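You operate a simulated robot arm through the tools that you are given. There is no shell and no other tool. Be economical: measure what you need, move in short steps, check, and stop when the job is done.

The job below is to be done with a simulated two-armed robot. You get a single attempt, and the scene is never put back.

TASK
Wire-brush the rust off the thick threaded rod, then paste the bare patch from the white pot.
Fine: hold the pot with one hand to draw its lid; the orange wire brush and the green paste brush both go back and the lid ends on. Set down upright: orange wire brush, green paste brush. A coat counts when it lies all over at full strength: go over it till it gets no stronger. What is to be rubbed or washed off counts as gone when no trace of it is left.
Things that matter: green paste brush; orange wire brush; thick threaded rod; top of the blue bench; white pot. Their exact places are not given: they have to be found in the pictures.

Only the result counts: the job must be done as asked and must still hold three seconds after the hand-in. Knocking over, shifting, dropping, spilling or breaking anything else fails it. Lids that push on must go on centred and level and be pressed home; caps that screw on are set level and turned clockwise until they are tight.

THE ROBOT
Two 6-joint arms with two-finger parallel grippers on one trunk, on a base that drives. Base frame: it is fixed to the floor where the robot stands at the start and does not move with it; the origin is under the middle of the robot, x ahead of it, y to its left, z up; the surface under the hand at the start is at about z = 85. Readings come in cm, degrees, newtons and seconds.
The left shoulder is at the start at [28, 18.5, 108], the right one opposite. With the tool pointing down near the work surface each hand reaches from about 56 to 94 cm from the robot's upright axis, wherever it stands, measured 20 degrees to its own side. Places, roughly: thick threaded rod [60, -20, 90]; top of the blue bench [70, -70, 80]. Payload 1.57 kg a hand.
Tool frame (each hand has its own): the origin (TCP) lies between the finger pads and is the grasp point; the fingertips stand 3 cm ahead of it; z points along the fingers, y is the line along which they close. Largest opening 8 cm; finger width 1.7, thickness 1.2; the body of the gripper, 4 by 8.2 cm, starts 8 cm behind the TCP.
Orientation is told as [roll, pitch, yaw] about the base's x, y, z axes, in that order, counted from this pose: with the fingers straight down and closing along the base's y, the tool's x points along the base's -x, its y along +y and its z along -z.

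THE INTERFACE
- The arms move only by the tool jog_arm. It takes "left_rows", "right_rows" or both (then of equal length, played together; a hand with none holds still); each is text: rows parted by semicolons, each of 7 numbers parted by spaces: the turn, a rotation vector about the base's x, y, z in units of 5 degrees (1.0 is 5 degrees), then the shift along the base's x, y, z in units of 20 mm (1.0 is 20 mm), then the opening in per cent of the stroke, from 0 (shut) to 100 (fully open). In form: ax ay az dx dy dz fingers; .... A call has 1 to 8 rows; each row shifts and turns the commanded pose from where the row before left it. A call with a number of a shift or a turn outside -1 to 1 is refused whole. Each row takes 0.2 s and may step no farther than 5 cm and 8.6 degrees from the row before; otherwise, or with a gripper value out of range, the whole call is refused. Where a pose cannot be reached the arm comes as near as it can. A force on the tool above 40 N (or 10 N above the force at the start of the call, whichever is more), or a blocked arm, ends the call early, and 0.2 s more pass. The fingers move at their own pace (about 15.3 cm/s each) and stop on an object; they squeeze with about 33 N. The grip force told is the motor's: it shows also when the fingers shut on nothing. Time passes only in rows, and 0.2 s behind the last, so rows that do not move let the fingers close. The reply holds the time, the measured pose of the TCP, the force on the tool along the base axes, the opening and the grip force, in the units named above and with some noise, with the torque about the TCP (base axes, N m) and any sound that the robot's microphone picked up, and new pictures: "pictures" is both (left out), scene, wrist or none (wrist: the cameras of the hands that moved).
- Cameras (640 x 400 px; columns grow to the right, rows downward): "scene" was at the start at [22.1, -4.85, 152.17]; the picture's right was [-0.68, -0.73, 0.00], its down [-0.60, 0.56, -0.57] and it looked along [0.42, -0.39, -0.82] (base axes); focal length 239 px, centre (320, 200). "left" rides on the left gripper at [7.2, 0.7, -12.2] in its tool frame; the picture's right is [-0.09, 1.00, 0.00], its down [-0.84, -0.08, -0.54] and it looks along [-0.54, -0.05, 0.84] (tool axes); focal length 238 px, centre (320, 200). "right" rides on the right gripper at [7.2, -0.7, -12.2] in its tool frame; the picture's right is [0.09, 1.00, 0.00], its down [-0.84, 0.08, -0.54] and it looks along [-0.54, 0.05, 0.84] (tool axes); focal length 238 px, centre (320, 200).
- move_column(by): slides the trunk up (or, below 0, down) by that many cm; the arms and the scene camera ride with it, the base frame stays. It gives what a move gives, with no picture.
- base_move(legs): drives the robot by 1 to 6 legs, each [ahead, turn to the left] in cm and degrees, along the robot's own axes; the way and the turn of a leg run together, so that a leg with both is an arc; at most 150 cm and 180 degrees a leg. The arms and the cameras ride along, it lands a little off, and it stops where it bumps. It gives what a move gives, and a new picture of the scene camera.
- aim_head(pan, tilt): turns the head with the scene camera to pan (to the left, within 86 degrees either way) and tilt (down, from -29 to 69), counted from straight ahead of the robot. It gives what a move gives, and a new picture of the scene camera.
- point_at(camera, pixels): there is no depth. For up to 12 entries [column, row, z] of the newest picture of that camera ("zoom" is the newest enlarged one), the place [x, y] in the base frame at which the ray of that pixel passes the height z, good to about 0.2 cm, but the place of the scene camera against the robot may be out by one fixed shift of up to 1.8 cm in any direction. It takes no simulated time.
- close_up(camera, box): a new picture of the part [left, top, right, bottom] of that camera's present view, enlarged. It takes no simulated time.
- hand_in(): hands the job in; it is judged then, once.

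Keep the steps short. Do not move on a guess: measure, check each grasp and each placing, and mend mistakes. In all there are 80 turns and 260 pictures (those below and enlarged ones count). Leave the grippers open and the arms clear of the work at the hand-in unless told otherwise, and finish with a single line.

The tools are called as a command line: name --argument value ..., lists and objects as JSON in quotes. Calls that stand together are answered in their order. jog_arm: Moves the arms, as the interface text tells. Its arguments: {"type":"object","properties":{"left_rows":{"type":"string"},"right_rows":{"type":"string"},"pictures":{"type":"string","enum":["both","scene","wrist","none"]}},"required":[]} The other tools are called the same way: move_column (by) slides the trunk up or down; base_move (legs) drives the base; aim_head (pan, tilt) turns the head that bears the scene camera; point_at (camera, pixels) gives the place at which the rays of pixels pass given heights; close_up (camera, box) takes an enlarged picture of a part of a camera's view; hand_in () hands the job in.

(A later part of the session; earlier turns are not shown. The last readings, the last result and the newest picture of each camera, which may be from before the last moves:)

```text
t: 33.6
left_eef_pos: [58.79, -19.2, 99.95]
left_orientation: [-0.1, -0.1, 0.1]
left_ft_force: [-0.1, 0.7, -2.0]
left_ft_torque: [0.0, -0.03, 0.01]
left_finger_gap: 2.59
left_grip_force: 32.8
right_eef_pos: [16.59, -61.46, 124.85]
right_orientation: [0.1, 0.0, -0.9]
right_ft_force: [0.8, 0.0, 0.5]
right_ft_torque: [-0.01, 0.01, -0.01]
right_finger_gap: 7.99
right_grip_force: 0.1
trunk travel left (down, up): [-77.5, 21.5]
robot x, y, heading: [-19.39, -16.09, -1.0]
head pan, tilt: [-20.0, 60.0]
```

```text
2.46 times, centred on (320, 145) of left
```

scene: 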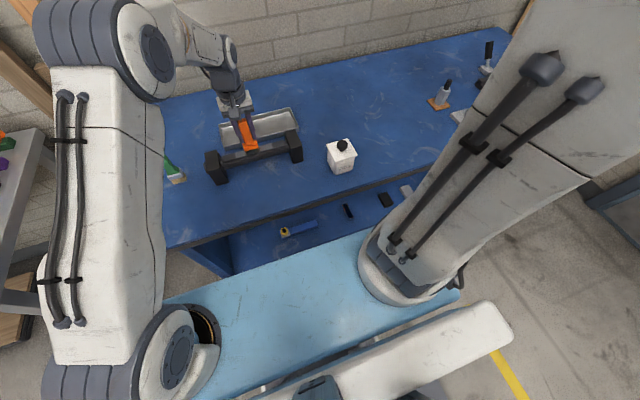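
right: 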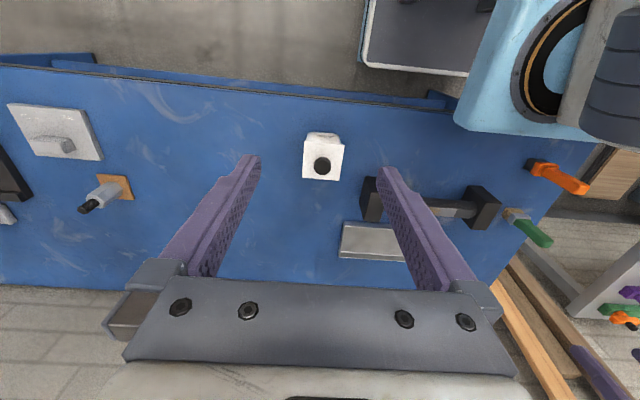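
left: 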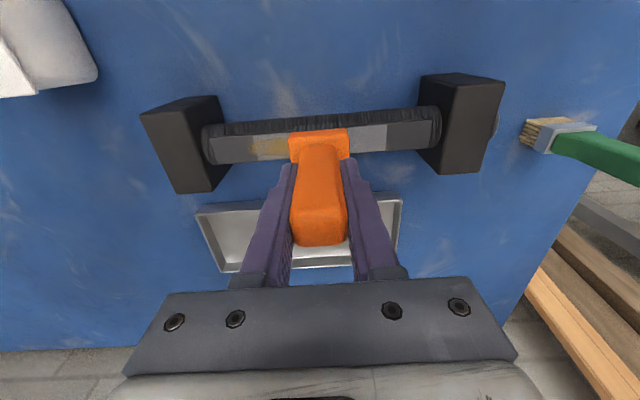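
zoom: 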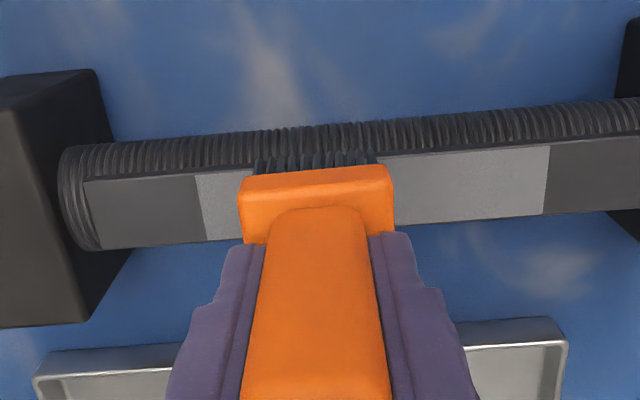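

Rust looks nearly gone. More passes with renewed light pressure and small x offsets.

jog_arm --left_rows "0 0 0 0 0 -0.15 0;0 0 0 0.15 -0.7 0 0;0 0 0 0 -0.7 0 0;0 0 0 0 -0.7 0 0;0 0 0 -0.3 0.7 0 0;0 0 0 0 0.7 0 0;0 0 0 0 0.7 0 0;0 0 0 0 0.7 0 0" --pictures "none"

jog_arm --left_rows "0 0 0 0 0.7 -0.05 0;0 0 0 0 0.7 0 0;0 0 0 0 0.7 0 0;0 0 0 0.3 -0.7 0 0;0 0 0 0 -0.7 0 0;0 0 0 0 -0.7 0 0;0 0 0 0 -0.7 0 0;0 0 0 0 -0.7 0 0" --pictures "none"

jog_arm --left_rows "0 0 0 -0.15 -0.7 -0.05 0;0 0 0 0 -0.7 0 0;0 0 0 0 0 0.4 0;0 0 0 0 0 1 0;0 0 0 0 0 1 0;0 0 0 0 0 1 0;0 0 0 0 0 1 0;0 0 0 -1 0 1 0" --pictures "none"

jog_arm --left_rows "0 0 0 -1 0 0 0;0 0 0 -1 0 0 0;0 0 0 -1 0.5 0 0;0 0 0 -1 1 0 0;0 0 0 0 1 0 0;0 0 0 0 1 0 0;0 0 0 0 1 0 0" --pictures "both"

close_up --camera "scene" --box '[190, 120, 320, 190]'

close_up --camera "left" --box '[80, 130, 420, 300]'

```text
t: 35.4
left_eef_pos: [58.47, -18.18, 99.68]
left_orientation: [-0.1, -0.1, 0.2]
left_ft_force: [-0.3, -8.8, 22.6]
left_ft_torque: [-0.35, 0.02, 0.06]
left_finger_gap: 2.55
left_grip_force: 33.0
right_eef_pos: [16.41, -61.47, 124.85]
right_orientation: [0.0, 0.0, -0.9]
right_ft_force: [0.3, -0.3, 0.4]
right_ft_torque: [-0.02, 0.0, -0.03]
right_finger_gap: 8.01
right_grip_force: 0.1
trunk travel left (down, up): [-77.5, 21.5]
robot x, y, heading: [-19.38, -16.06, -0.7]
head pan, tilt: [-20.0, 60.0]
```

```text
t: 37.2
left_eef_pos: [59.11, -20.69, 99.63]
left_orientation: [0.0, -0.1, 0.1]
left_ft_force: [0.7, 6.5, 18.6]
left_ft_torque: [0.36, -0.12, 0.0]
left_finger_gap: 2.57
left_grip_force: 33.2
right_eef_pos: [16.52, -61.36, 124.92]
right_orientation: [0.0, 0.0, -0.9]
right_ft_force: [-0.9, -0.1, -0.1]
right_ft_torque: [-0.03, 0.04, 0.05]
right_finger_gap: 8.0
right_grip_force: 0.0
trunk travel left (down, up): [-77.5, 21.5]
robot x, y, heading: [-19.17, -15.92, -0.9]
head pan, tilt: [-20.0, 60.0]
```

```text
t: 39.0
left_eef_pos: [56.78, -23.57, 110.08]
left_orientation: [0.0, 0.1, 0.1]
left_ft_force: [-0.2, -0.1, -1.7]
left_ft_torque: [0.02, 0.08, 0.01]
left_finger_gap: 2.57
left_grip_force: 33.1
right_eef_pos: [16.51, -61.46, 124.77]
right_orientation: [0.0, 0.0, -1.0]
right_ft_force: [0.0, 0.1, 0.3]
right_ft_torque: [0.02, 0.04, 0.01]
right_finger_gap: 7.98
right_grip_force: 0.1
trunk travel left (down, up): [-77.5, 21.5]
robot x, y, heading: [-19.42, -16.36, -0.7]
head pan, tilt: [-20.0, 60.0]
```

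```text
t: 40.6
left_eef_pos: [48.93, -14.6, 110.21]
left_orientation: [0.1, -0.1, 0.0]
left_ft_force: [0.4, -0.4, -1.0]
left_ft_torque: [0.01, -0.02, 0.01]
left_finger_gap: 2.55
left_grip_force: 33.1
right_eef_pos: [16.51, -61.45, 124.76]
right_orientation: [0.1, 0.0, -0.9]
right_ft_force: [-0.3, -0.7, -0.2]
right_ft_torque: [0.03, 0.0, -0.01]
right_finger_gap: 8.02
right_grip_force: 0.0
trunk travel left (down, up): [-77.5, 21.5]
robot x, y, heading: [-19.25, -16.31, -0.8]
head pan, tilt: [-20.0, 60.0]
```

scene: 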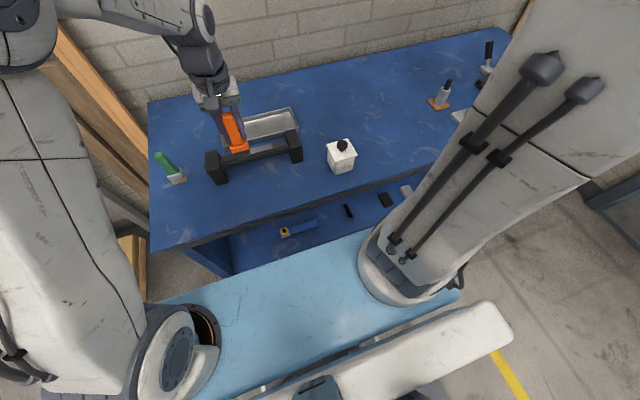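
left: 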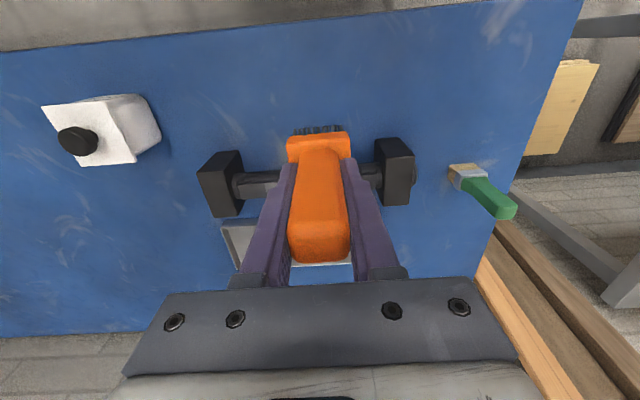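

```text
4.92 times, centred on (255, 155) of scene
```

zoom: 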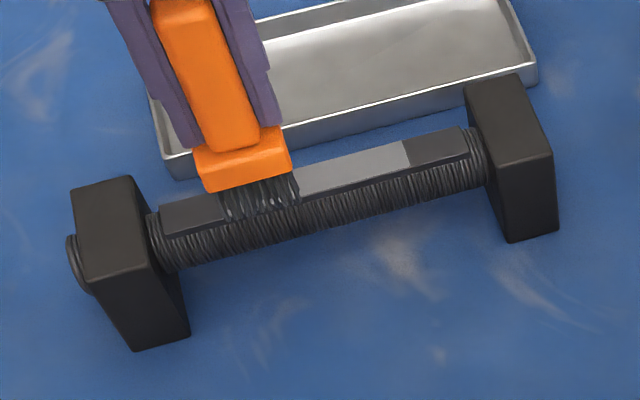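

```text
1.88 times, centred on (250, 215) of left
```

zoom: 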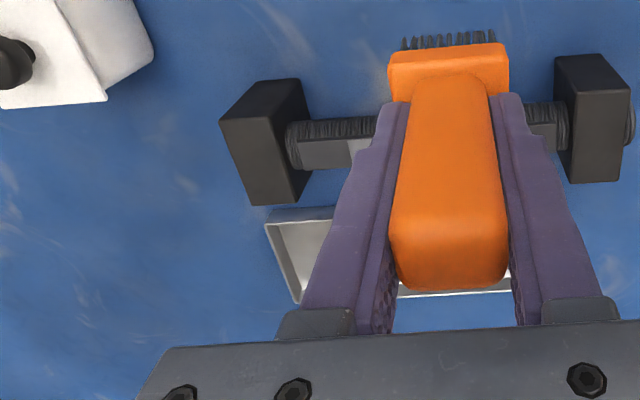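

Visible patch is clean. Take the brush back to its place, checking the patch on the way.

jog_arm --left_rows "0 0 0 0 1 0 0;0 0 0 0 1 0 0;0 0 0 0 1 0 0;0 0 0 0 1 0 0;0 0 0 0 1 0 0;0 0 0 0 1 0 0;0 0 0 0 1 0 0;0 0 0 -0.25 1 0 0" --pictures "none"

jog_arm --left_rows "0 0 0 0 1 0 0;0 0 0 0 1 0 0;0 0 0 0 0.57 0 0;0 0 0 0 0 -1 0;0 0 0 0 0 -1 0;0 0 0 0 0 -1 0;0 0 0 0 0 -1 0;0 0 0 0 0 0 0" --pictures "wrist"

close_up --camera "scene" --box '[190, 120, 320, 190]'

close_up --camera "left" --box '[0, 170, 300, 330]'

```text
t: 42.4
left_eef_pos: [48.25, 1.34, 110.07]
left_orientation: [0.0, -0.1, 0.2]
left_ft_force: [0.1, 0.2, -0.1]
left_ft_torque: [-0.01, 0.0, 0.0]
left_finger_gap: 2.59
left_grip_force: 33.5
right_eef_pos: [16.46, -61.38, 124.9]
right_orientation: [0.0, 0.0, -0.9]
right_ft_force: [0.4, -0.8, 0.7]
right_ft_torque: [0.0, -0.01, 0.0]
right_finger_gap: 8.01
right_grip_force: 0.0
trunk travel left (down, up): [-77.5, 21.5]
robot x, y, heading: [-19.58, -16.07, -1.1]
head pan, tilt: [-20.0, 60.0]
```

```text
t: 44.2
left_eef_pos: [48.51, 6.47, 102.2]
left_orientation: [0.0, 0.0, 0.2]
left_ft_force: [-0.3, 0.0, -1.0]
left_ft_torque: [-0.03, 0.02, 0.04]
left_finger_gap: 2.57
left_grip_force: 32.8
right_eef_pos: [16.5, -61.41, 124.76]
right_orientation: [0.0, -0.1, -0.8]
right_ft_force: [-0.1, -0.6, -0.9]
right_ft_torque: [0.03, -0.02, -0.03]
right_finger_gap: 8.0
right_grip_force: 0.0
trunk travel left (down, up): [-77.5, 21.5]
robot x, y, heading: [-19.68, -16.27, -1.1]
head pan, tilt: [-20.0, 60.0]
```

left: 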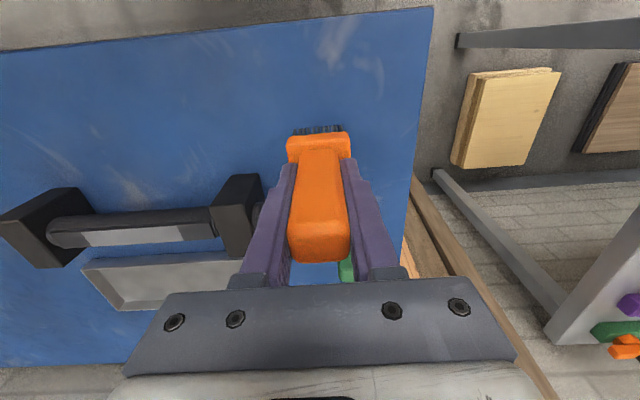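

```text
4.92 times, centred on (255, 155) of scene
```

zoom: 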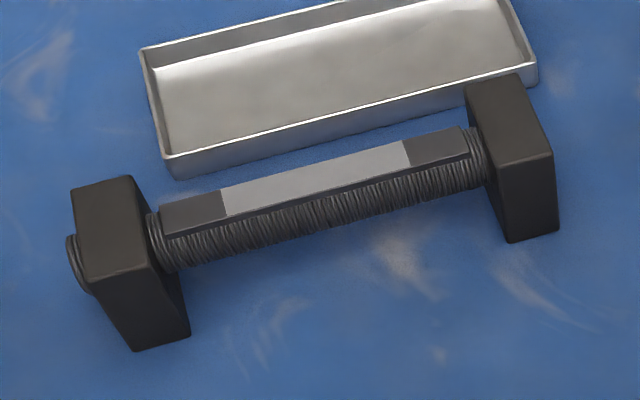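

```text
2.13 times, centred on (150, 250) of left
```

zoom: 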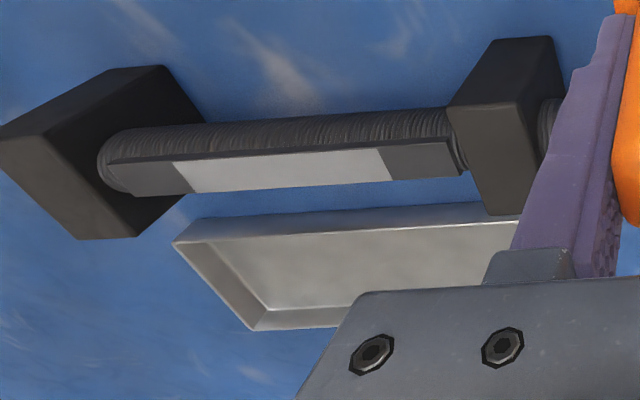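

Patch fully clean; light bare area y≈-24…-11.4. Lower the wire brush to the bench.

jog_arm --left_rows "0 0 0 0 0 -1 0;0 0 0 0 0 -1 0;0 0 0 0 0 -1 0;0 0 0 0 0 -1 0;0 0 0 0 0 -0.3 0;0 0 0 0 0 0 0" --pictures "none"

jog_arm --left_rows "0 0 0 0 0 -0.08 0;0 0 0 0 0 -0.08 0;0 0 0 0 0 0 0" --pictures "none"

close_up --camera "scene" --box '[140, 150, 230, 230]'

```text
t: 45.6
left_eef_pos: [48.52, 6.46, 93.78]
left_orientation: [0.0, 0.0, 0.1]
left_ft_force: [-0.5, 0.2, -2.0]
left_ft_torque: [-0.01, 0.01, -0.01]
left_finger_gap: 2.58
left_grip_force: 33.0
right_eef_pos: [16.48, -61.4, 124.77]
right_orientation: [0.1, 0.1, -0.9]
right_ft_force: [0.8, -0.4, 0.3]
right_ft_torque: [-0.01, 0.01, -0.02]
right_finger_gap: 7.99
right_grip_force: 0.0
trunk travel left (down, up): [-77.5, 21.5]
robot x, y, heading: [-19.71, -16.19, -0.8]
head pan, tilt: [-20.0, 60.0]
```

```text
t: 46.4
left_eef_pos: [48.34, 6.54, 93.32]
left_orientation: [0.0, -0.1, 0.1]
left_ft_force: [-0.2, 0.4, -1.8]
left_ft_torque: [-0.01, -0.03, 0.0]
left_finger_gap: 2.6
left_grip_force: 32.9
right_eef_pos: [16.58, -61.37, 124.87]
right_orientation: [0.0, 0.0, -0.8]
right_ft_force: [-0.4, -0.1, -0.1]
right_ft_torque: [0.01, -0.02, -0.01]
right_finger_gap: 8.0
right_grip_force: 0.0
trunk travel left (down, up): [-77.5, 21.5]
robot x, y, heading: [-19.37, -16.0, -0.9]
head pan, tilt: [-20.0, 60.0]
```

```text
5.00 times, centred on (185, 190) of scene
```

zoom: 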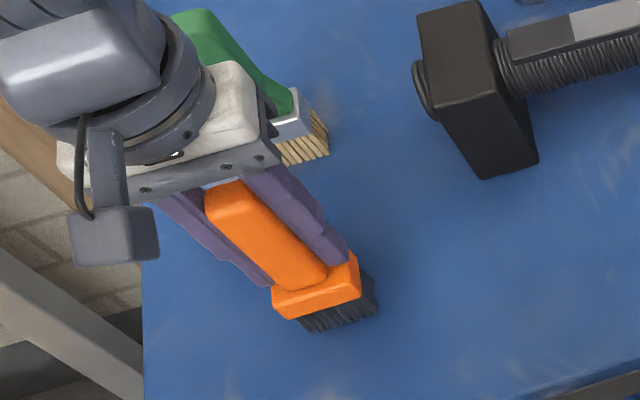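

Continue lowering in tiny steps until it touches.

jog_arm --left_rows "0 0 0 0 0 -0.08 0;0 0 0 0 0 -0.08 0;0 0 0 0 0 0 0" --pictures "none"

jog_arm --left_rows "0 0 0 0 0 -0.08 0;0 0 0 0 0 -0.07 0;0 0 0 0 0 0 0" --pictures "none"

```text
t: 47.2
left_eef_pos: [48.32, 6.59, 93.0]
left_orientation: [0.1, 0.0, 0.0]
left_ft_force: [0.3, -0.3, -2.0]
left_ft_torque: [0.0, 0.01, 0.02]
left_finger_gap: 2.58
left_grip_force: 32.6
right_eef_pos: [16.51, -61.36, 124.84]
right_orientation: [-0.1, 0.0, -0.9]
right_ft_force: [-0.3, -0.6, 1.0]
right_ft_torque: [0.0, 0.0, -0.02]
right_finger_gap: 8.01
right_grip_force: 0.0
trunk travel left (down, up): [-77.5, 21.5]
robot x, y, heading: [-19.17, -16.21, -0.9]
head pan, tilt: [-20.0, 60.0]
```

```text
t: 48.0
left_eef_pos: [48.3, 6.61, 92.64]
left_orientation: [0.0, 0.0, 0.1]
left_ft_force: [-0.2, -0.4, -1.4]
left_ft_torque: [-0.02, 0.0, -0.04]
left_finger_gap: 2.58
left_grip_force: 33.1
right_eef_pos: [16.48, -61.39, 124.73]
right_orientation: [0.0, 0.0, -0.9]
right_ft_force: [-1.0, -0.6, 1.1]
right_ft_torque: [0.05, 0.0, 0.0]
right_finger_gap: 7.99
right_grip_force: 0.0
trunk travel left (down, up): [-77.5, 21.5]
robot x, y, heading: [-19.65, -15.75, -1.0]
head pan, tilt: [-20.0, 60.0]
```

jog_arm --left_rows "0 0 0 0 0 -0.07 0;0 0 0 0 0 -0.06 0;0 0 0 0 0 0 0" --pictures "none"

jog_arm --left_rows "0 0 0 0 0 -0.06 0;0 0 0 0 0 -0.06 0;0 0 0 0 0 0 0" --pictures "none"

```text
t: 48.8
left_eef_pos: [48.36, 6.57, 92.37]
left_orientation: [0.0, 0.1, 0.1]
left_ft_force: [0.1, 0.0, -1.6]
left_ft_torque: [-0.03, -0.01, 0.03]
left_finger_gap: 2.58
left_grip_force: 33.0
right_eef_pos: [16.6, -61.43, 124.76]
right_orientation: [0.0, 0.0, -0.9]
right_ft_force: [0.4, 0.0, 0.4]
right_ft_torque: [-0.02, 0.01, 0.01]
right_finger_gap: 8.01
right_grip_force: 0.0
trunk travel left (down, up): [-77.5, 21.5]
robot x, y, heading: [-19.37, -15.66, -1.2]
head pan, tilt: [-20.0, 60.0]
```

```text
t: 49.6
left_eef_pos: [48.43, 6.54, 92.32]
left_orientation: [0.0, -0.1, 0.1]
left_ft_force: [-2.4, 0.9, 20.1]
left_ft_torque: [-0.02, 0.2, 0.0]
left_finger_gap: 2.57
left_grip_force: 33.0
right_eef_pos: [16.52, -61.5, 124.88]
right_orientation: [0.0, 0.0, -0.9]
right_ft_force: [-1.9, -0.3, -0.4]
right_ft_torque: [0.02, 0.01, 0.02]
right_finger_gap: 8.0
right_grip_force: 0.1
trunk travel left (down, up): [-77.5, 21.5]
robot x, y, heading: [-19.41, -16.4, -0.8]
head pan, tilt: [-20.0, 60.0]
```

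Standing on the bench. Release and rise straight up.

jog_arm --left_rows "0 0 0 0 0 0.05 0;0 0 0 0 0 0 60;0 0 0 0 0 0 100;0 0 0 0 0 0 100;0 0 0 0 0 1 100;0 0 0 0 0 1 100;0 0 0 0 0 1 100;0 0 0 0 0 1 100" --pictures "wrist"

jog_arm --left_rows "0 0 0 0 0 1 100;0 0 0 0 0 1 100;0 0 0 0 0 1 100;0 0 0 0 0 1 100;0 0 0 0 0 1 100;0 0 0 0 0 0 100" --pictures "both"

close_up --camera "left" --box '[260, 60, 400, 260]'

close_up --camera "scene" --box '[315, 125, 375, 185]'

```text
t: 51.4
left_eef_pos: [48.5, 6.53, 100.4]
left_orientation: [0.1, 0.0, 0.1]
left_ft_force: [0.1, -0.1, 0.6]
left_ft_torque: [-0.01, -0.03, -0.01]
left_finger_gap: 8.01
left_grip_force: 0.0
right_eef_pos: [16.42, -61.47, 124.76]
right_orientation: [0.1, 0.0, -0.9]
right_ft_force: [0.0, -0.6, -1.2]
right_ft_torque: [-0.02, 0.04, -0.01]
right_finger_gap: 8.0
right_grip_force: 0.0
trunk travel left (down, up): [-77.5, 21.5]
robot x, y, heading: [-19.71, -15.7, -1.1]
head pan, tilt: [-20.0, 60.0]
```

left: 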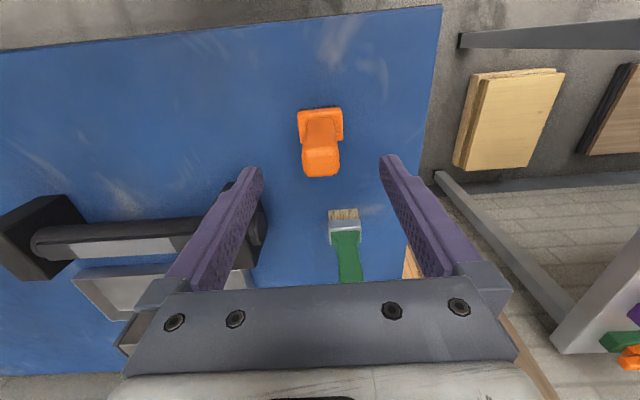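

```text
t: 52.8
left_eef_pos: [48.42, 6.53, 110.39]
left_orientation: [0.0, 0.0, 0.1]
left_ft_force: [0.1, -0.2, 0.4]
left_ft_torque: [-0.01, -0.03, 0.0]
left_finger_gap: 8.01
left_grip_force: 0.0
right_eef_pos: [16.53, -61.29, 124.7]
right_orientation: [0.0, 0.1, -0.8]
right_ft_force: [-0.1, 0.7, 0.3]
right_ft_torque: [0.02, 0.02, 0.0]
right_finger_gap: 8.0
right_grip_force: 0.1
trunk travel left (down, up): [-77.5, 21.5]
robot x, y, heading: [-19.08, -15.97, -1.1]
head pan, tilt: [-20.0, 60.0]
```

scene: 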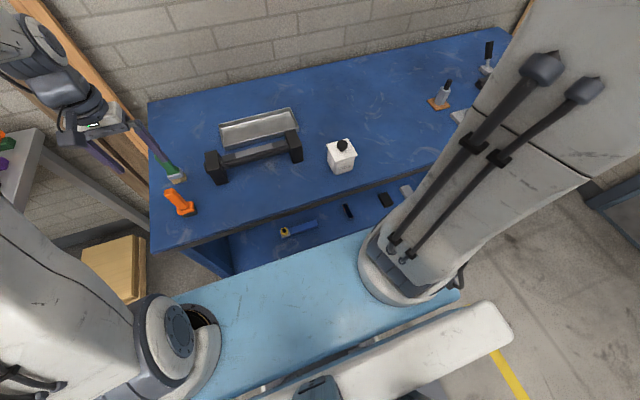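
left: 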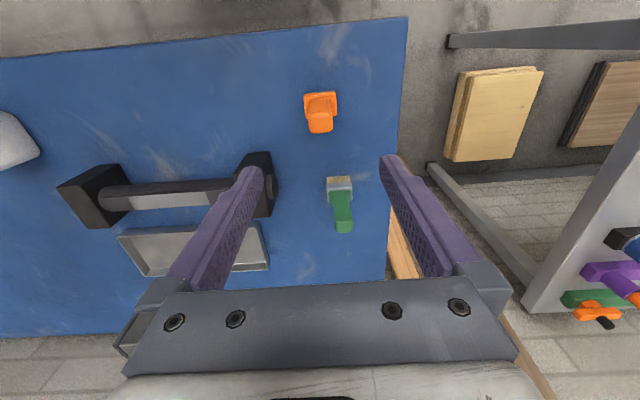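

```text
2.00 times, centred on (330, 160) of left
```

zoom: 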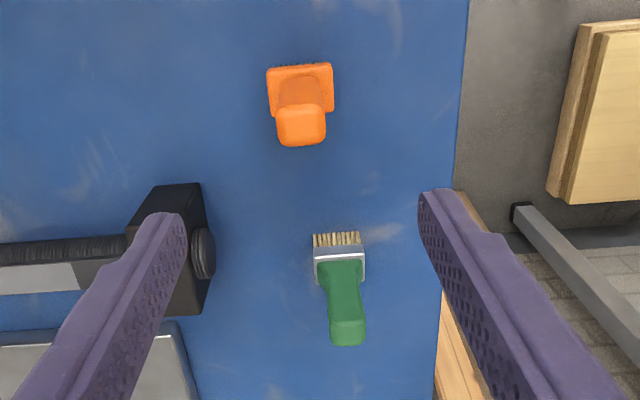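

```text
6.67 times, centred on (345, 155) of scene
```

zoom: 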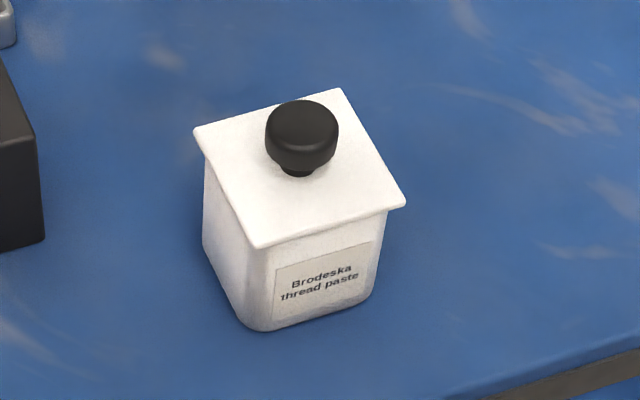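

Orange brush stands upright. Next: I shift the base ~9 cm to the right so both hands reach the pot. First raise the left hand.

jog_arm --left_rows "0 0 0 0 -0.5 1 100;0 0 0 0 -0.5 1 100;0 0 0 0 -0.5 1 100;0 0 0 0 -0.5 1 100;0 0 0 0 -0.5 1 100;0 0 0 0 0 0 100" --pictures "none"

base_move --legs '[[0, -40], [14, 0], [0, 40], [-10.7, 0]]'

```text
t: 54.2
left_eef_pos: [48.26, 1.44, 120.53]
left_orientation: [0.0, -0.1, 0.0]
left_ft_force: [0.0, 0.3, 0.4]
left_ft_torque: [0.0, -0.03, 0.0]
left_finger_gap: 7.98
left_grip_force: 0.1
right_eef_pos: [16.56, -61.57, 124.79]
right_orientation: [-0.1, 0.0, -0.9]
right_ft_force: [0.4, 0.7, 0.4]
right_ft_torque: [0.0, 0.0, 0.02]
right_finger_gap: 8.03
right_grip_force: 0.0
trunk travel left (down, up): [-77.5, 21.5]
robot x, y, heading: [-19.26, -15.82, -1.2]
head pan, tilt: [-20.0, 60.0]
```

```text
t: 60.0
left_eef_pos: [47.77, -7.43, 120.43]
left_orientation: [0.0, -0.1, 0.1]
left_ft_force: [0.4, 0.6, -0.8]
left_ft_torque: [0.01, 0.0, 0.0]
left_finger_gap: 8.02
left_grip_force: 0.1
right_eef_pos: [16.17, -70.2, 124.88]
right_orientation: [0.1, 0.0, -0.8]
right_ft_force: [1.3, -0.1, 0.3]
right_ft_torque: [-0.04, 0.03, 0.03]
right_finger_gap: 8.0
right_grip_force: 0.0
trunk travel left (down, up): [-77.5, 21.5]
robot x, y, heading: [-20.03, -24.94, -0.7]
head pan, tilt: [-20.0, 60.0]
```

scene: 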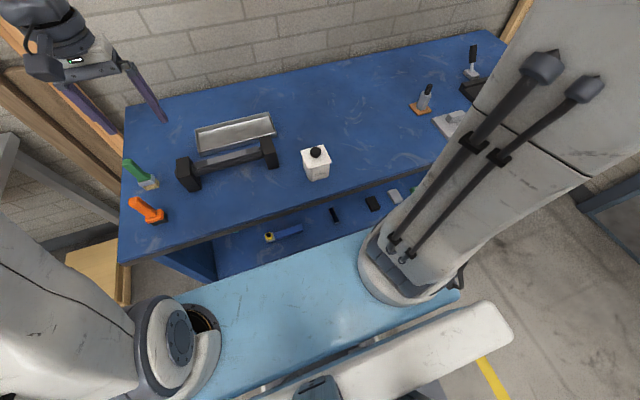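

Base is good. Bring the right hand near the pot to measure it.

jog_arm --right_rows "0 0 0.18 1 1 -0.3 100;0 0 0 1 1 -0.3 100;0 0 0 1 1 -0.3 100;0 0 0 1 1 -0.3 100;0 0 0 1 1 -0.3 100;0 0 0 1 1 -0.3 100;0 0 0 1 1 -0.3 100;0 0 0 1 1 -0.3 100" --pictures "none"

jog_arm --right_rows "0 0 0 1 1 -0.5 100;0 0 0 1 1 -0.5 100;0 0 0 0.8 1 -0.5 100;0 0 0 0 1 -0.5 100;0 0 0 0 0.7 -0.5 100;0 0 0 0 0 0 100" --pictures "wrist"

close_up --camera "right" --box '[250, 80, 390, 250]'

```text
t: 61.8
left_eef_pos: [47.81, -7.32, 120.36]
left_orientation: [0.0, 0.0, 0.1]
left_ft_force: [-0.1, -0.4, -0.6]
left_ft_torque: [0.01, -0.03, -0.01]
left_finger_gap: 7.98
left_grip_force: 0.1
right_eef_pos: [32.19, -53.96, 119.75]
right_orientation: [0.0, 0.0, 0.0]
right_ft_force: [-0.8, 0.7, 0.2]
right_ft_torque: [-0.01, 0.0, 0.0]
right_finger_gap: 8.04
right_grip_force: 0.1
trunk travel left (down, up): [-77.5, 21.5]
robot x, y, heading: [-19.65, -24.53, -1.1]
head pan, tilt: [-20.0, 60.0]
```

```text
t: 63.2
left_eef_pos: [47.73, -7.32, 120.39]
left_orientation: [0.1, -0.1, 0.2]
left_ft_force: [0.4, -0.4, -0.2]
left_ft_torque: [0.01, 0.0, 0.0]
left_finger_gap: 7.99
left_grip_force: 0.0
right_eef_pos: [37.61, -44.76, 114.89]
right_orientation: [0.0, 0.0, 0.0]
right_ft_force: [0.1, -0.7, -0.2]
right_ft_torque: [0.01, -0.02, -0.01]
right_finger_gap: 8.02
right_grip_force: 0.0
trunk travel left (down, up): [-77.5, 21.5]
robot x, y, heading: [-19.82, -24.63, -0.7]
head pan, tilt: [-20.0, 60.0]
```

right: 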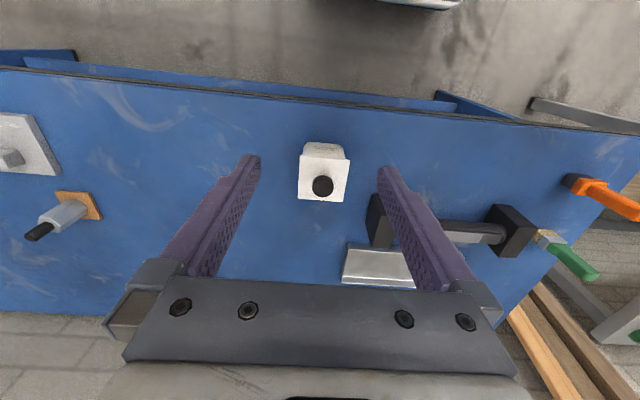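

```text
2.35 times, centred on (320, 165) of right
```

zoom: 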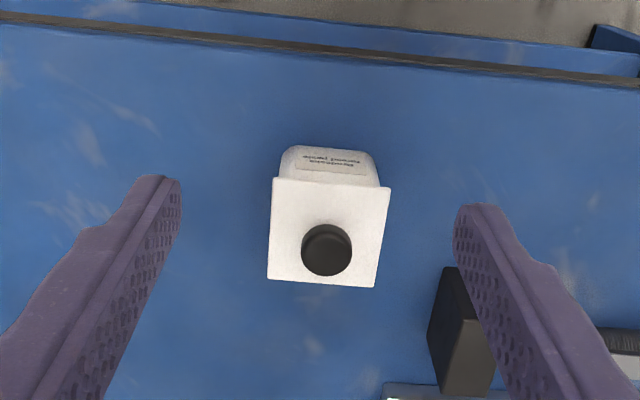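

point_at --camera "right" --pixels '[[301.3, 155.6, 93], [349.8, 159.4, 93], [343.4, 201.9, 93], [297.5, 198.6, 93], [301.3, 155.6, 95], [349.8, 159.4, 95], [343.4, 201.9, 95], [297.5, 198.6, 95], [309, 142.5, 85], [340, 144.5, 85], [322.6, 188, 97], [322.6, 180, 95]]'

close_up --camera "scene" --box '[290, 135, 345, 190]'

close_up --camera "left" --box '[0, 100, 200, 230]'

```text
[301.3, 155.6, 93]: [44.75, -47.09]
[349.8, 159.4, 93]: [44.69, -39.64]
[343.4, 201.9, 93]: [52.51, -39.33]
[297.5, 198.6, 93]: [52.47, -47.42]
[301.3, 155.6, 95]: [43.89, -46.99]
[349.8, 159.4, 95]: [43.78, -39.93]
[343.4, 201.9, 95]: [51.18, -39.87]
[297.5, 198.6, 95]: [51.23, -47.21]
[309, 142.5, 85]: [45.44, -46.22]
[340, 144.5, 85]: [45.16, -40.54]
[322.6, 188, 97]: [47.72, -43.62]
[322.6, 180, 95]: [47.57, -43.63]
```

```text
7.27 times, centred on (318, 162) of scene
```

zoom: 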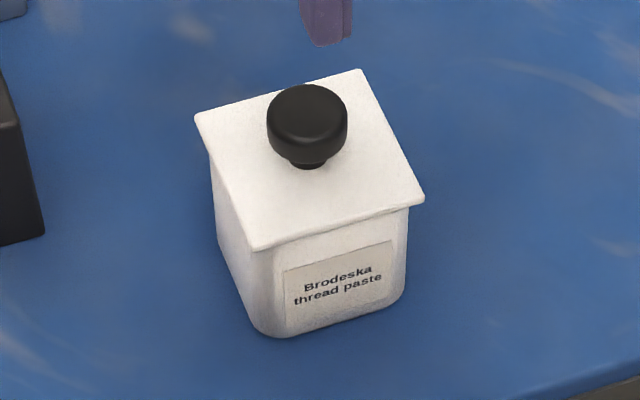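

```text
3.08 times, centred on (100, 165) of left
```

zoom: 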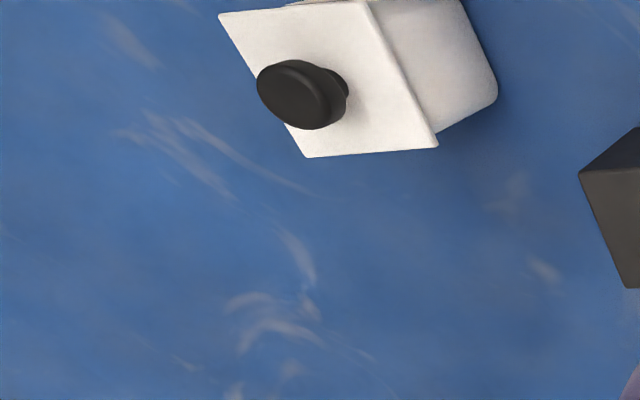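

point_at --camera "left" --pixels '[[138, 147.8, 93], [138, 147.8, 95], [95.8, 151, 93], [95.8, 151, 95], [116, 101.7, 93], [116, 101.7, 95], [92, 131.5, 97], [156.5, 124.5, 85]]'

```text
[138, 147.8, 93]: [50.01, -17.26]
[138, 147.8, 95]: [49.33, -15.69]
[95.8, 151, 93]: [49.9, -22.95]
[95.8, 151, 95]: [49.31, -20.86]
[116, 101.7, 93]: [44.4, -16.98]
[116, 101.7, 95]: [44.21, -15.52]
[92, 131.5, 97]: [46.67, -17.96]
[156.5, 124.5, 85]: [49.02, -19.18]
```

point_at --camera "right" --pixels '[[97, 205, 85], [25, 240, 92], [45, 232, 95], [58, 172, 85], [20, 165, 88], [320, 96, 85], [100, 80, 85], [372, 245, 93], [372, 195, 95]]'

jog_arm --right_rows "0 0 -1 0 -1 0.5 100;0 0 -1 0 -1 0.5 100;0 0 -1 0 -1 0 100;0 0 -1 0.5 -1 0 100;0 0 -1 0.5 -1 0 100;0 0 -1 1 -1 0 100;0 0 -1 1 0 0 100;0 0 -1 1 0 0 100" --pictures "none"

jog_arm --right_rows "0 0 -1 1 0 0 100;0 0 -1 0.5 0 0 100;0 0 -1 0 0 0 100;0 0 -1 0 0 0 100;0 0 -1 0 0 0 100;0 0 -1 0 0 0 100;0 0 -1 0 0 0 100;0 0 -1 0 0 0 100" --pictures "none"

jog_arm --right_rows "0 0 -1 0 0 0 100;0 0 -1 0 0 0 100;1 0 0 0 0 0 100;1 0 0 0 0 0 100;1 0 0 0 0 0 100;1 0 0 0 0 0 100;1 0 0 0 0 0 100;1 0 0 0 0 0 100" --pictures "both"

```text
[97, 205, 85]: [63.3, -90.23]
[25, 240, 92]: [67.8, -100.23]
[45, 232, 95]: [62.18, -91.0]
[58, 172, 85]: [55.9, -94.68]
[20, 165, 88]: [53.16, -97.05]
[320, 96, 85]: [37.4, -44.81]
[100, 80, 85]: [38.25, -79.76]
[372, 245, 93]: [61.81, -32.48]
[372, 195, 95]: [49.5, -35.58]
```

```text
t: 65.0
left_eef_pos: [47.77, -7.33, 120.46]
left_orientation: [0.0, 0.1, 0.0]
left_ft_force: [-0.5, -0.3, 0.1]
left_ft_torque: [-0.01, 0.02, -0.03]
left_finger_gap: 8.02
left_grip_force: 0.1
right_eef_pos: [45.62, -56.81, 117.01]
right_orientation: [0.0, 0.0, -40.0]
right_ft_force: [1.1, 0.0, -0.7]
right_ft_torque: [-0.03, 0.02, 0.01]
right_finger_gap: 7.98
right_grip_force: 0.0
trunk travel left (down, up): [-77.5, 21.5]
robot x, y, heading: [-19.65, -24.89, -0.5]
head pan, tilt: [-20.0, 60.0]
```

```text
t: 66.8
left_eef_pos: [47.73, -7.4, 120.46]
left_orientation: [-0.1, 0.0, 0.1]
left_ft_force: [-0.4, -0.8, -0.2]
left_ft_torque: [0.03, -0.05, 0.04]
left_finger_gap: 7.99
left_grip_force: 0.1
right_eef_pos: [48.72, -56.75, 116.96]
right_orientation: [0.0, -0.1, -80.1]
right_ft_force: [-0.8, -0.2, 0.8]
right_ft_torque: [-0.01, -0.01, -0.01]
right_finger_gap: 8.0
right_grip_force: 0.0
trunk travel left (down, up): [-77.5, 21.5]
robot x, y, heading: [-19.56, -24.4, -0.5]
head pan, tilt: [-20.0, 60.0]
```

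```text
t: 68.6
left_eef_pos: [47.82, -7.33, 120.52]
left_orientation: [0.0, 0.0, 0.1]
left_ft_force: [1.1, 0.0, -0.2]
left_ft_torque: [0.0, -0.02, 0.02]
left_finger_gap: 7.99
left_grip_force: 0.1
right_eef_pos: [48.64, -56.9, 117.02]
right_orientation: [0.0, 30.1, -89.9]
right_ft_force: [0.3, 0.3, -1.1]
right_ft_torque: [-0.03, -0.02, 0.0]
right_finger_gap: 8.01
right_grip_force: 0.0
trunk travel left (down, up): [-77.5, 21.5]
robot x, y, heading: [-19.77, -24.87, -0.7]
head pan, tilt: [-20.0, 60.0]
```

scene: 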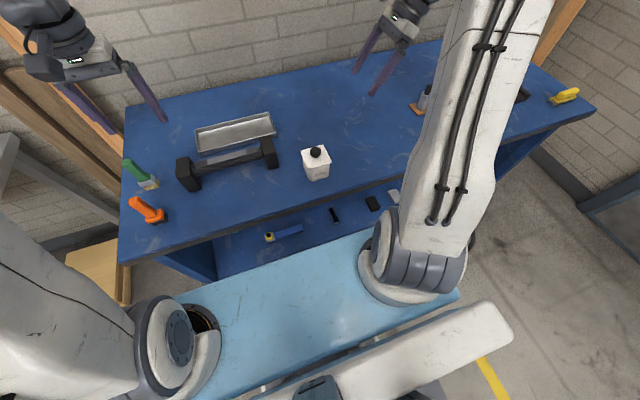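
right: 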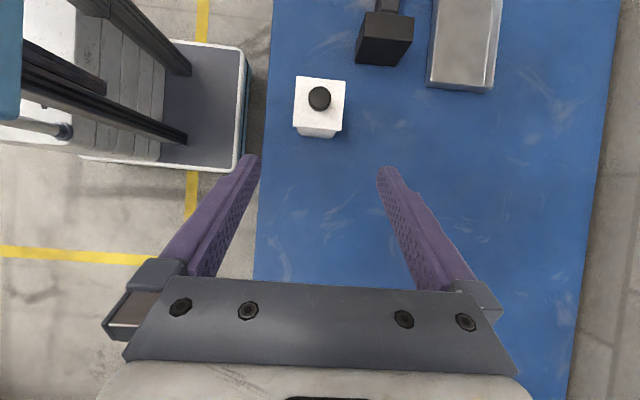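

Works as planned. Complete the tilt to 70°.

jog_arm --right_rows "1 0 0 0 0 -0.5 100;1 0 0 0 0 -0.5 100;1 0 0 0 0 -0.5 100;1 0 0 0 0 -0.5 100;1 0 0 0 0 -0.5 100;1 0 0 0 0 -0.5 100;1 0 0 0 0 -0.5 100;1 0 0 0 0 -0.5 100" --pictures "both"

close_up --camera "right" --box '[240, 60, 400, 160]'

```text
t: 70.4
left_eef_pos: [47.8, -7.38, 120.37]
left_orientation: [0.1, 0.0, 0.1]
left_ft_force: [0.1, -1.3, 0.3]
left_ft_torque: [-0.01, 0.01, -0.01]
left_finger_gap: 7.99
left_grip_force: 0.1
right_eef_pos: [48.63, -56.79, 108.91]
right_orientation: [0.3, 70.1, -89.8]
right_ft_force: [0.6, 0.6, 0.5]
right_ft_torque: [0.01, -0.03, 0.01]
right_finger_gap: 7.98
right_grip_force: 0.1
trunk travel left (down, up): [-77.5, 21.5]
robot x, y, heading: [-19.64, -24.94, -0.7]
head pan, tilt: [-20.0, 60.0]
```

scene: 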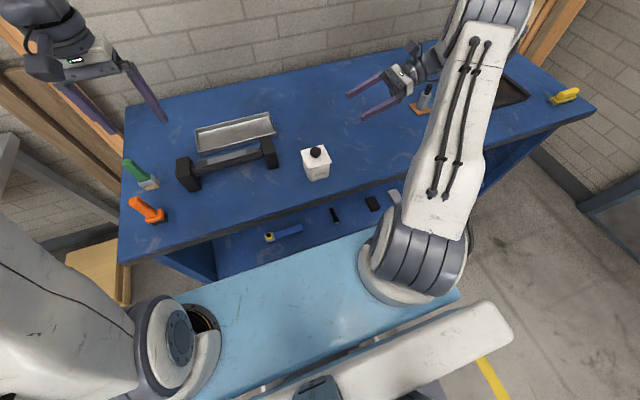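
right: 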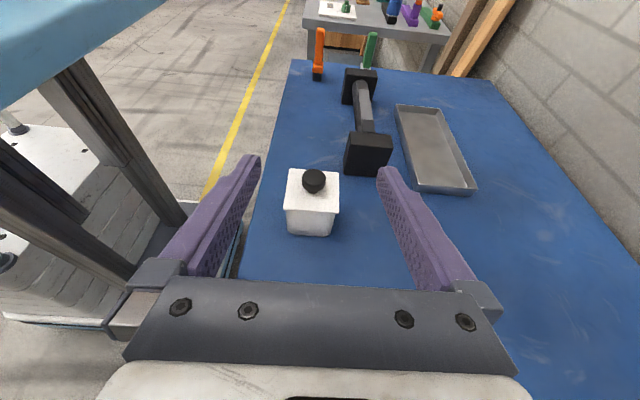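

```text
4.00 times, centred on (320, 110) of right
```

zoom: 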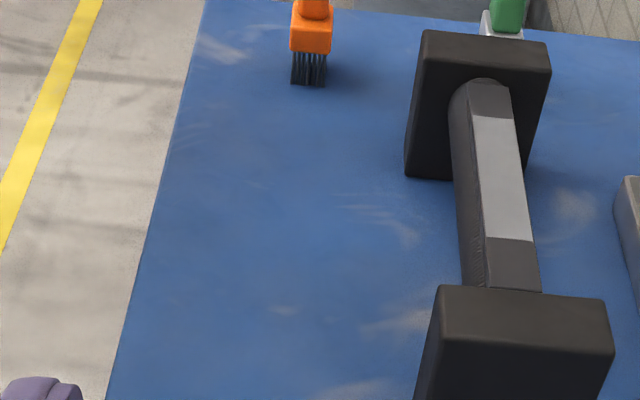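

close_up --camera "right" --box '[270, 150, 360, 250]'

point_at --camera "right" --pixels '[[288, 233, 85], [332, 236, 85], [285, 210, 92.7], [339, 214, 92.7], [340, 176, 92.7], [291, 171, 92.7], [314, 176, 95.3]]'

```text
4.00 times, centred on (315, 200) of right
```

zoom: 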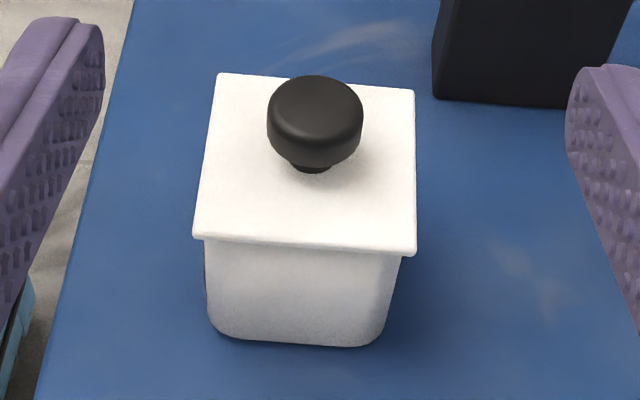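

```text
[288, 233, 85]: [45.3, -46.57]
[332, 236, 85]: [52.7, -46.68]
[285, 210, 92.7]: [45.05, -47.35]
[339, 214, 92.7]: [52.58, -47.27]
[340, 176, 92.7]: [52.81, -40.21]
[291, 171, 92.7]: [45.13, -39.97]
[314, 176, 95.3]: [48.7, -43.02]
```

Pot: lid 45–52.6 × -47.3…-39.5, body ≈7 wide, center (48.75,-43.4). Lower to the approach line first.

jog_arm --right_rows "0 0 0 0.06 0 -1 100;0 0 0 0 0 -1 100;0 0 0 0 0 -1 100;0 0 0 0 0 -1 100;0 0 0 0 0.2 -1 100;0 0 0 0 0.2 -1 100;0 0 0 0 0.25 -1 100;0 0 0 0 0.25 -1 100" --pictures "both"

close_up --camera "right" --box '[180, 100, 460, 275]'

close_up --camera "scene" --box '[290, 60, 450, 190]'

```text
t: 72.2
left_eef_pos: [47.72, -7.48, 120.51]
left_orientation: [0.0, 0.0, 0.1]
left_ft_force: [0.3, 0.6, -0.3]
left_ft_torque: [-0.02, -0.01, 0.03]
left_finger_gap: 8.0
left_grip_force: 0.0
right_eef_pos: [48.91, -55.11, 92.9]
right_orientation: [0.2, 70.0, -89.7]
right_ft_force: [-0.4, 0.0, -0.1]
right_ft_torque: [-0.02, 0.05, -0.02]
right_finger_gap: 7.99
right_grip_force: 0.1
trunk travel left (down, up): [-77.5, 21.5]
robot x, y, heading: [-19.84, -24.96, -0.9]
head pan, tilt: [-20.0, 60.0]
```

scene: 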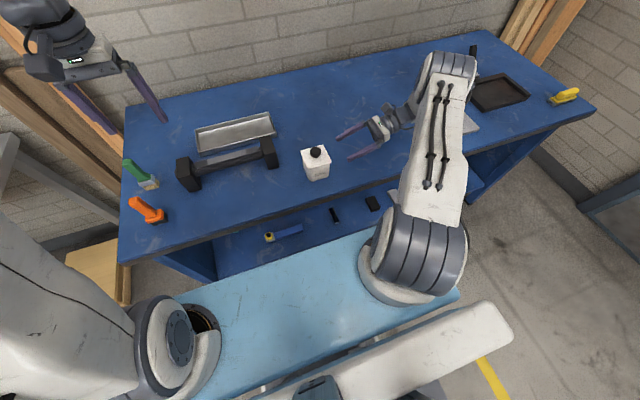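
right: 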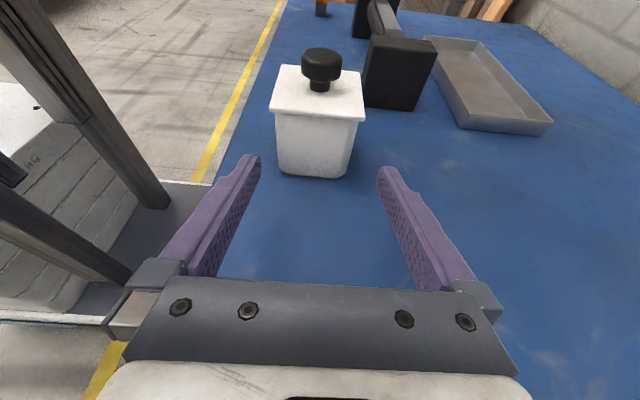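

```text
2.29 times, centred on (320, 188) of right
```

zoom: 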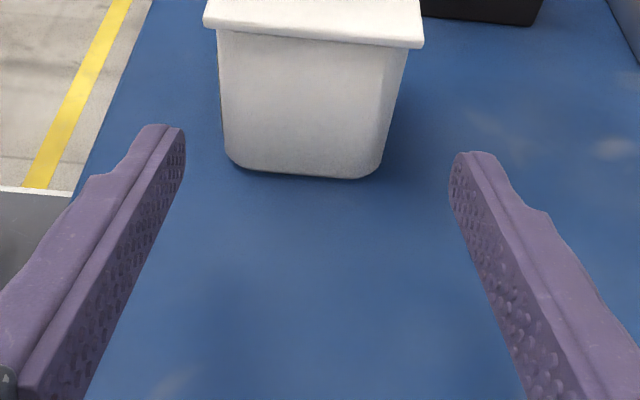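

```text
3.08 times, centred on (370, 125) of scene
```

zoom: 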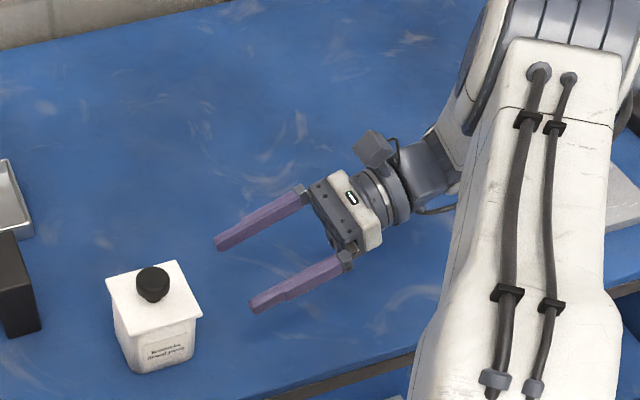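

point_at --camera "right" --pixels '[[275.3, 114.5, 91.8], [358.3, 121.5, 91.8], [277, 143, 88.5], [353, 147, 88.5], [279, 168, 85], [347.5, 175, 85], [321.5, 64, 95.3]]'

```text
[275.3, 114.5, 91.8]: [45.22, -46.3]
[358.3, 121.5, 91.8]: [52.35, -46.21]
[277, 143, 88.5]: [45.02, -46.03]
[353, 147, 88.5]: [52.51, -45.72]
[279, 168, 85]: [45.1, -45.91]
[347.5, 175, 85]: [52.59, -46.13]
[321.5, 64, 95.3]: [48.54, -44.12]
```

Margin is 0.4 cm each side with the hand centered at x≈48.8. Advance along the tool axis, half way first.

jog_arm --right_rows "0 0 0 0 0.6 -0.3 100;0 0 0 0 0.6 -0.3 100;0 0 0 -0.05 0.5 -0.2 100;0 0 0 0 0 0 100" --pictures "wrist"

close_up --camera "right" --box '[180, 60, 460, 235]'

```text
t: 73.2
left_eef_pos: [47.75, -7.38, 120.54]
left_orientation: [0.0, 0.0, 0.1]
left_ft_force: [1.0, -1.0, 0.1]
left_ft_torque: [-0.01, -0.02, 0.0]
left_finger_gap: 8.0
left_grip_force: 0.1
right_eef_pos: [48.91, -51.62, 91.34]
right_orientation: [-0.1, 70.0, -90.0]
right_ft_force: [0.2, 0.8, 0.1]
right_ft_torque: [0.01, 0.0, -0.01]
right_finger_gap: 7.98
right_grip_force: 0.1
trunk travel left (down, up): [-77.5, 21.5]
robot x, y, heading: [-19.82, -24.67, -0.7]
head pan, tilt: [-20.0, 60.0]
```

right: 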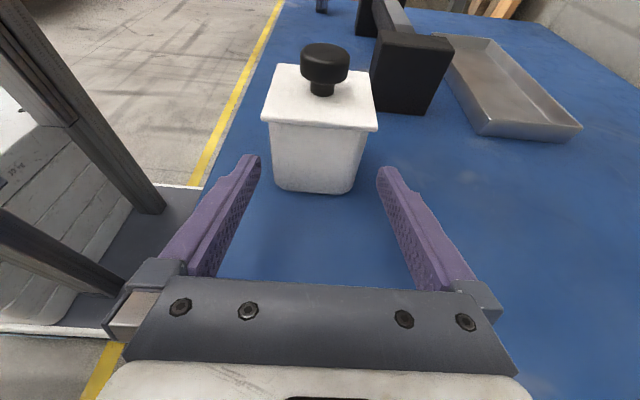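

```text
2.29 times, centred on (320, 148) of right
```

zoom: 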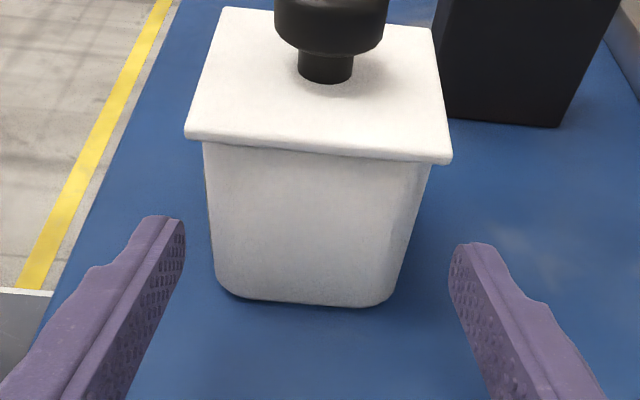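

jog_arm --right_rows "0 0 0 0 0.5 -0.25 100;0 0 0 0 0.5 -0.25 100;0 0 0 0 0.5 -0.25 100;0 0 0 0 0.5 -0.2 100;0 0 0 0 0.5 -0.2 100;0 0 0 0 0.5 -0.15 100;0 0 0 0 0.5 -0.15 100;0 0 0 0 0.4 0 100" --pictures "wrist"

close_up --camera "right" --box '[180, 100, 460, 275]'

close_up --camera "scene" --box '[270, 90, 400, 200]'

```text
t: 75.0
left_eef_pos: [47.78, -7.29, 120.47]
left_orientation: [0.1, 0.0, 0.1]
left_ft_force: [0.3, -0.4, 0.1]
left_ft_torque: [0.0, 0.0, -0.01]
left_finger_gap: 8.0
left_grip_force: 0.0
right_eef_pos: [48.67, -43.81, 88.54]
right_orientation: [-0.1, 69.9, -89.9]
right_ft_force: [0.1, 0.2, 0.2]
right_ft_torque: [0.03, -0.01, -0.01]
right_finger_gap: 7.99
right_grip_force: 0.0
trunk travel left (down, up): [-77.5, 21.5]
robot x, y, heading: [-19.6, -25.08, -0.5]
head pan, tilt: [-20.0, 60.0]
```

right: 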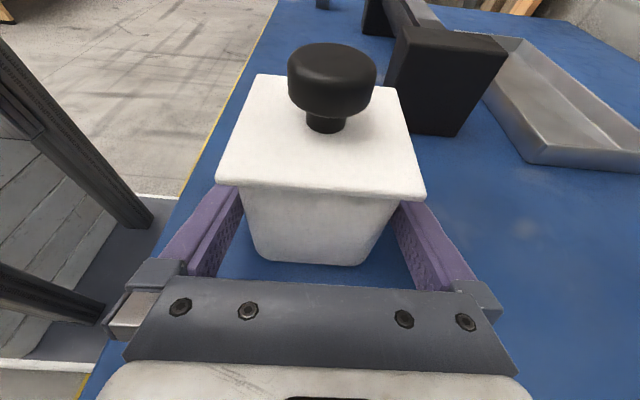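

```text
2.29 times, centred on (320, 188) of right
```

zoom: 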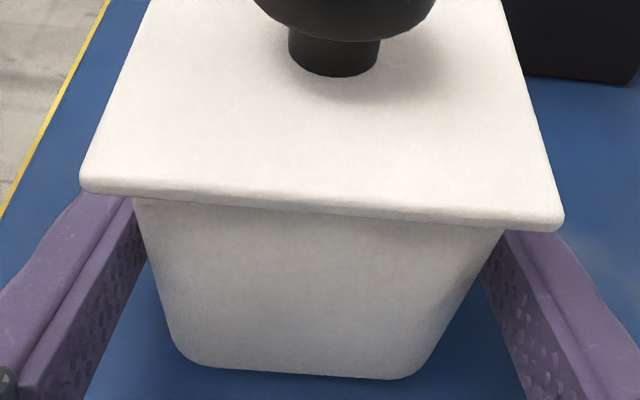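

```text
3.64 times, centred on (335, 145) of scene
```

zoom: 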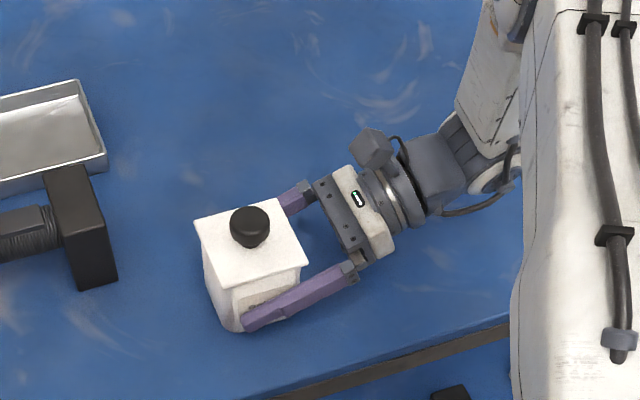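

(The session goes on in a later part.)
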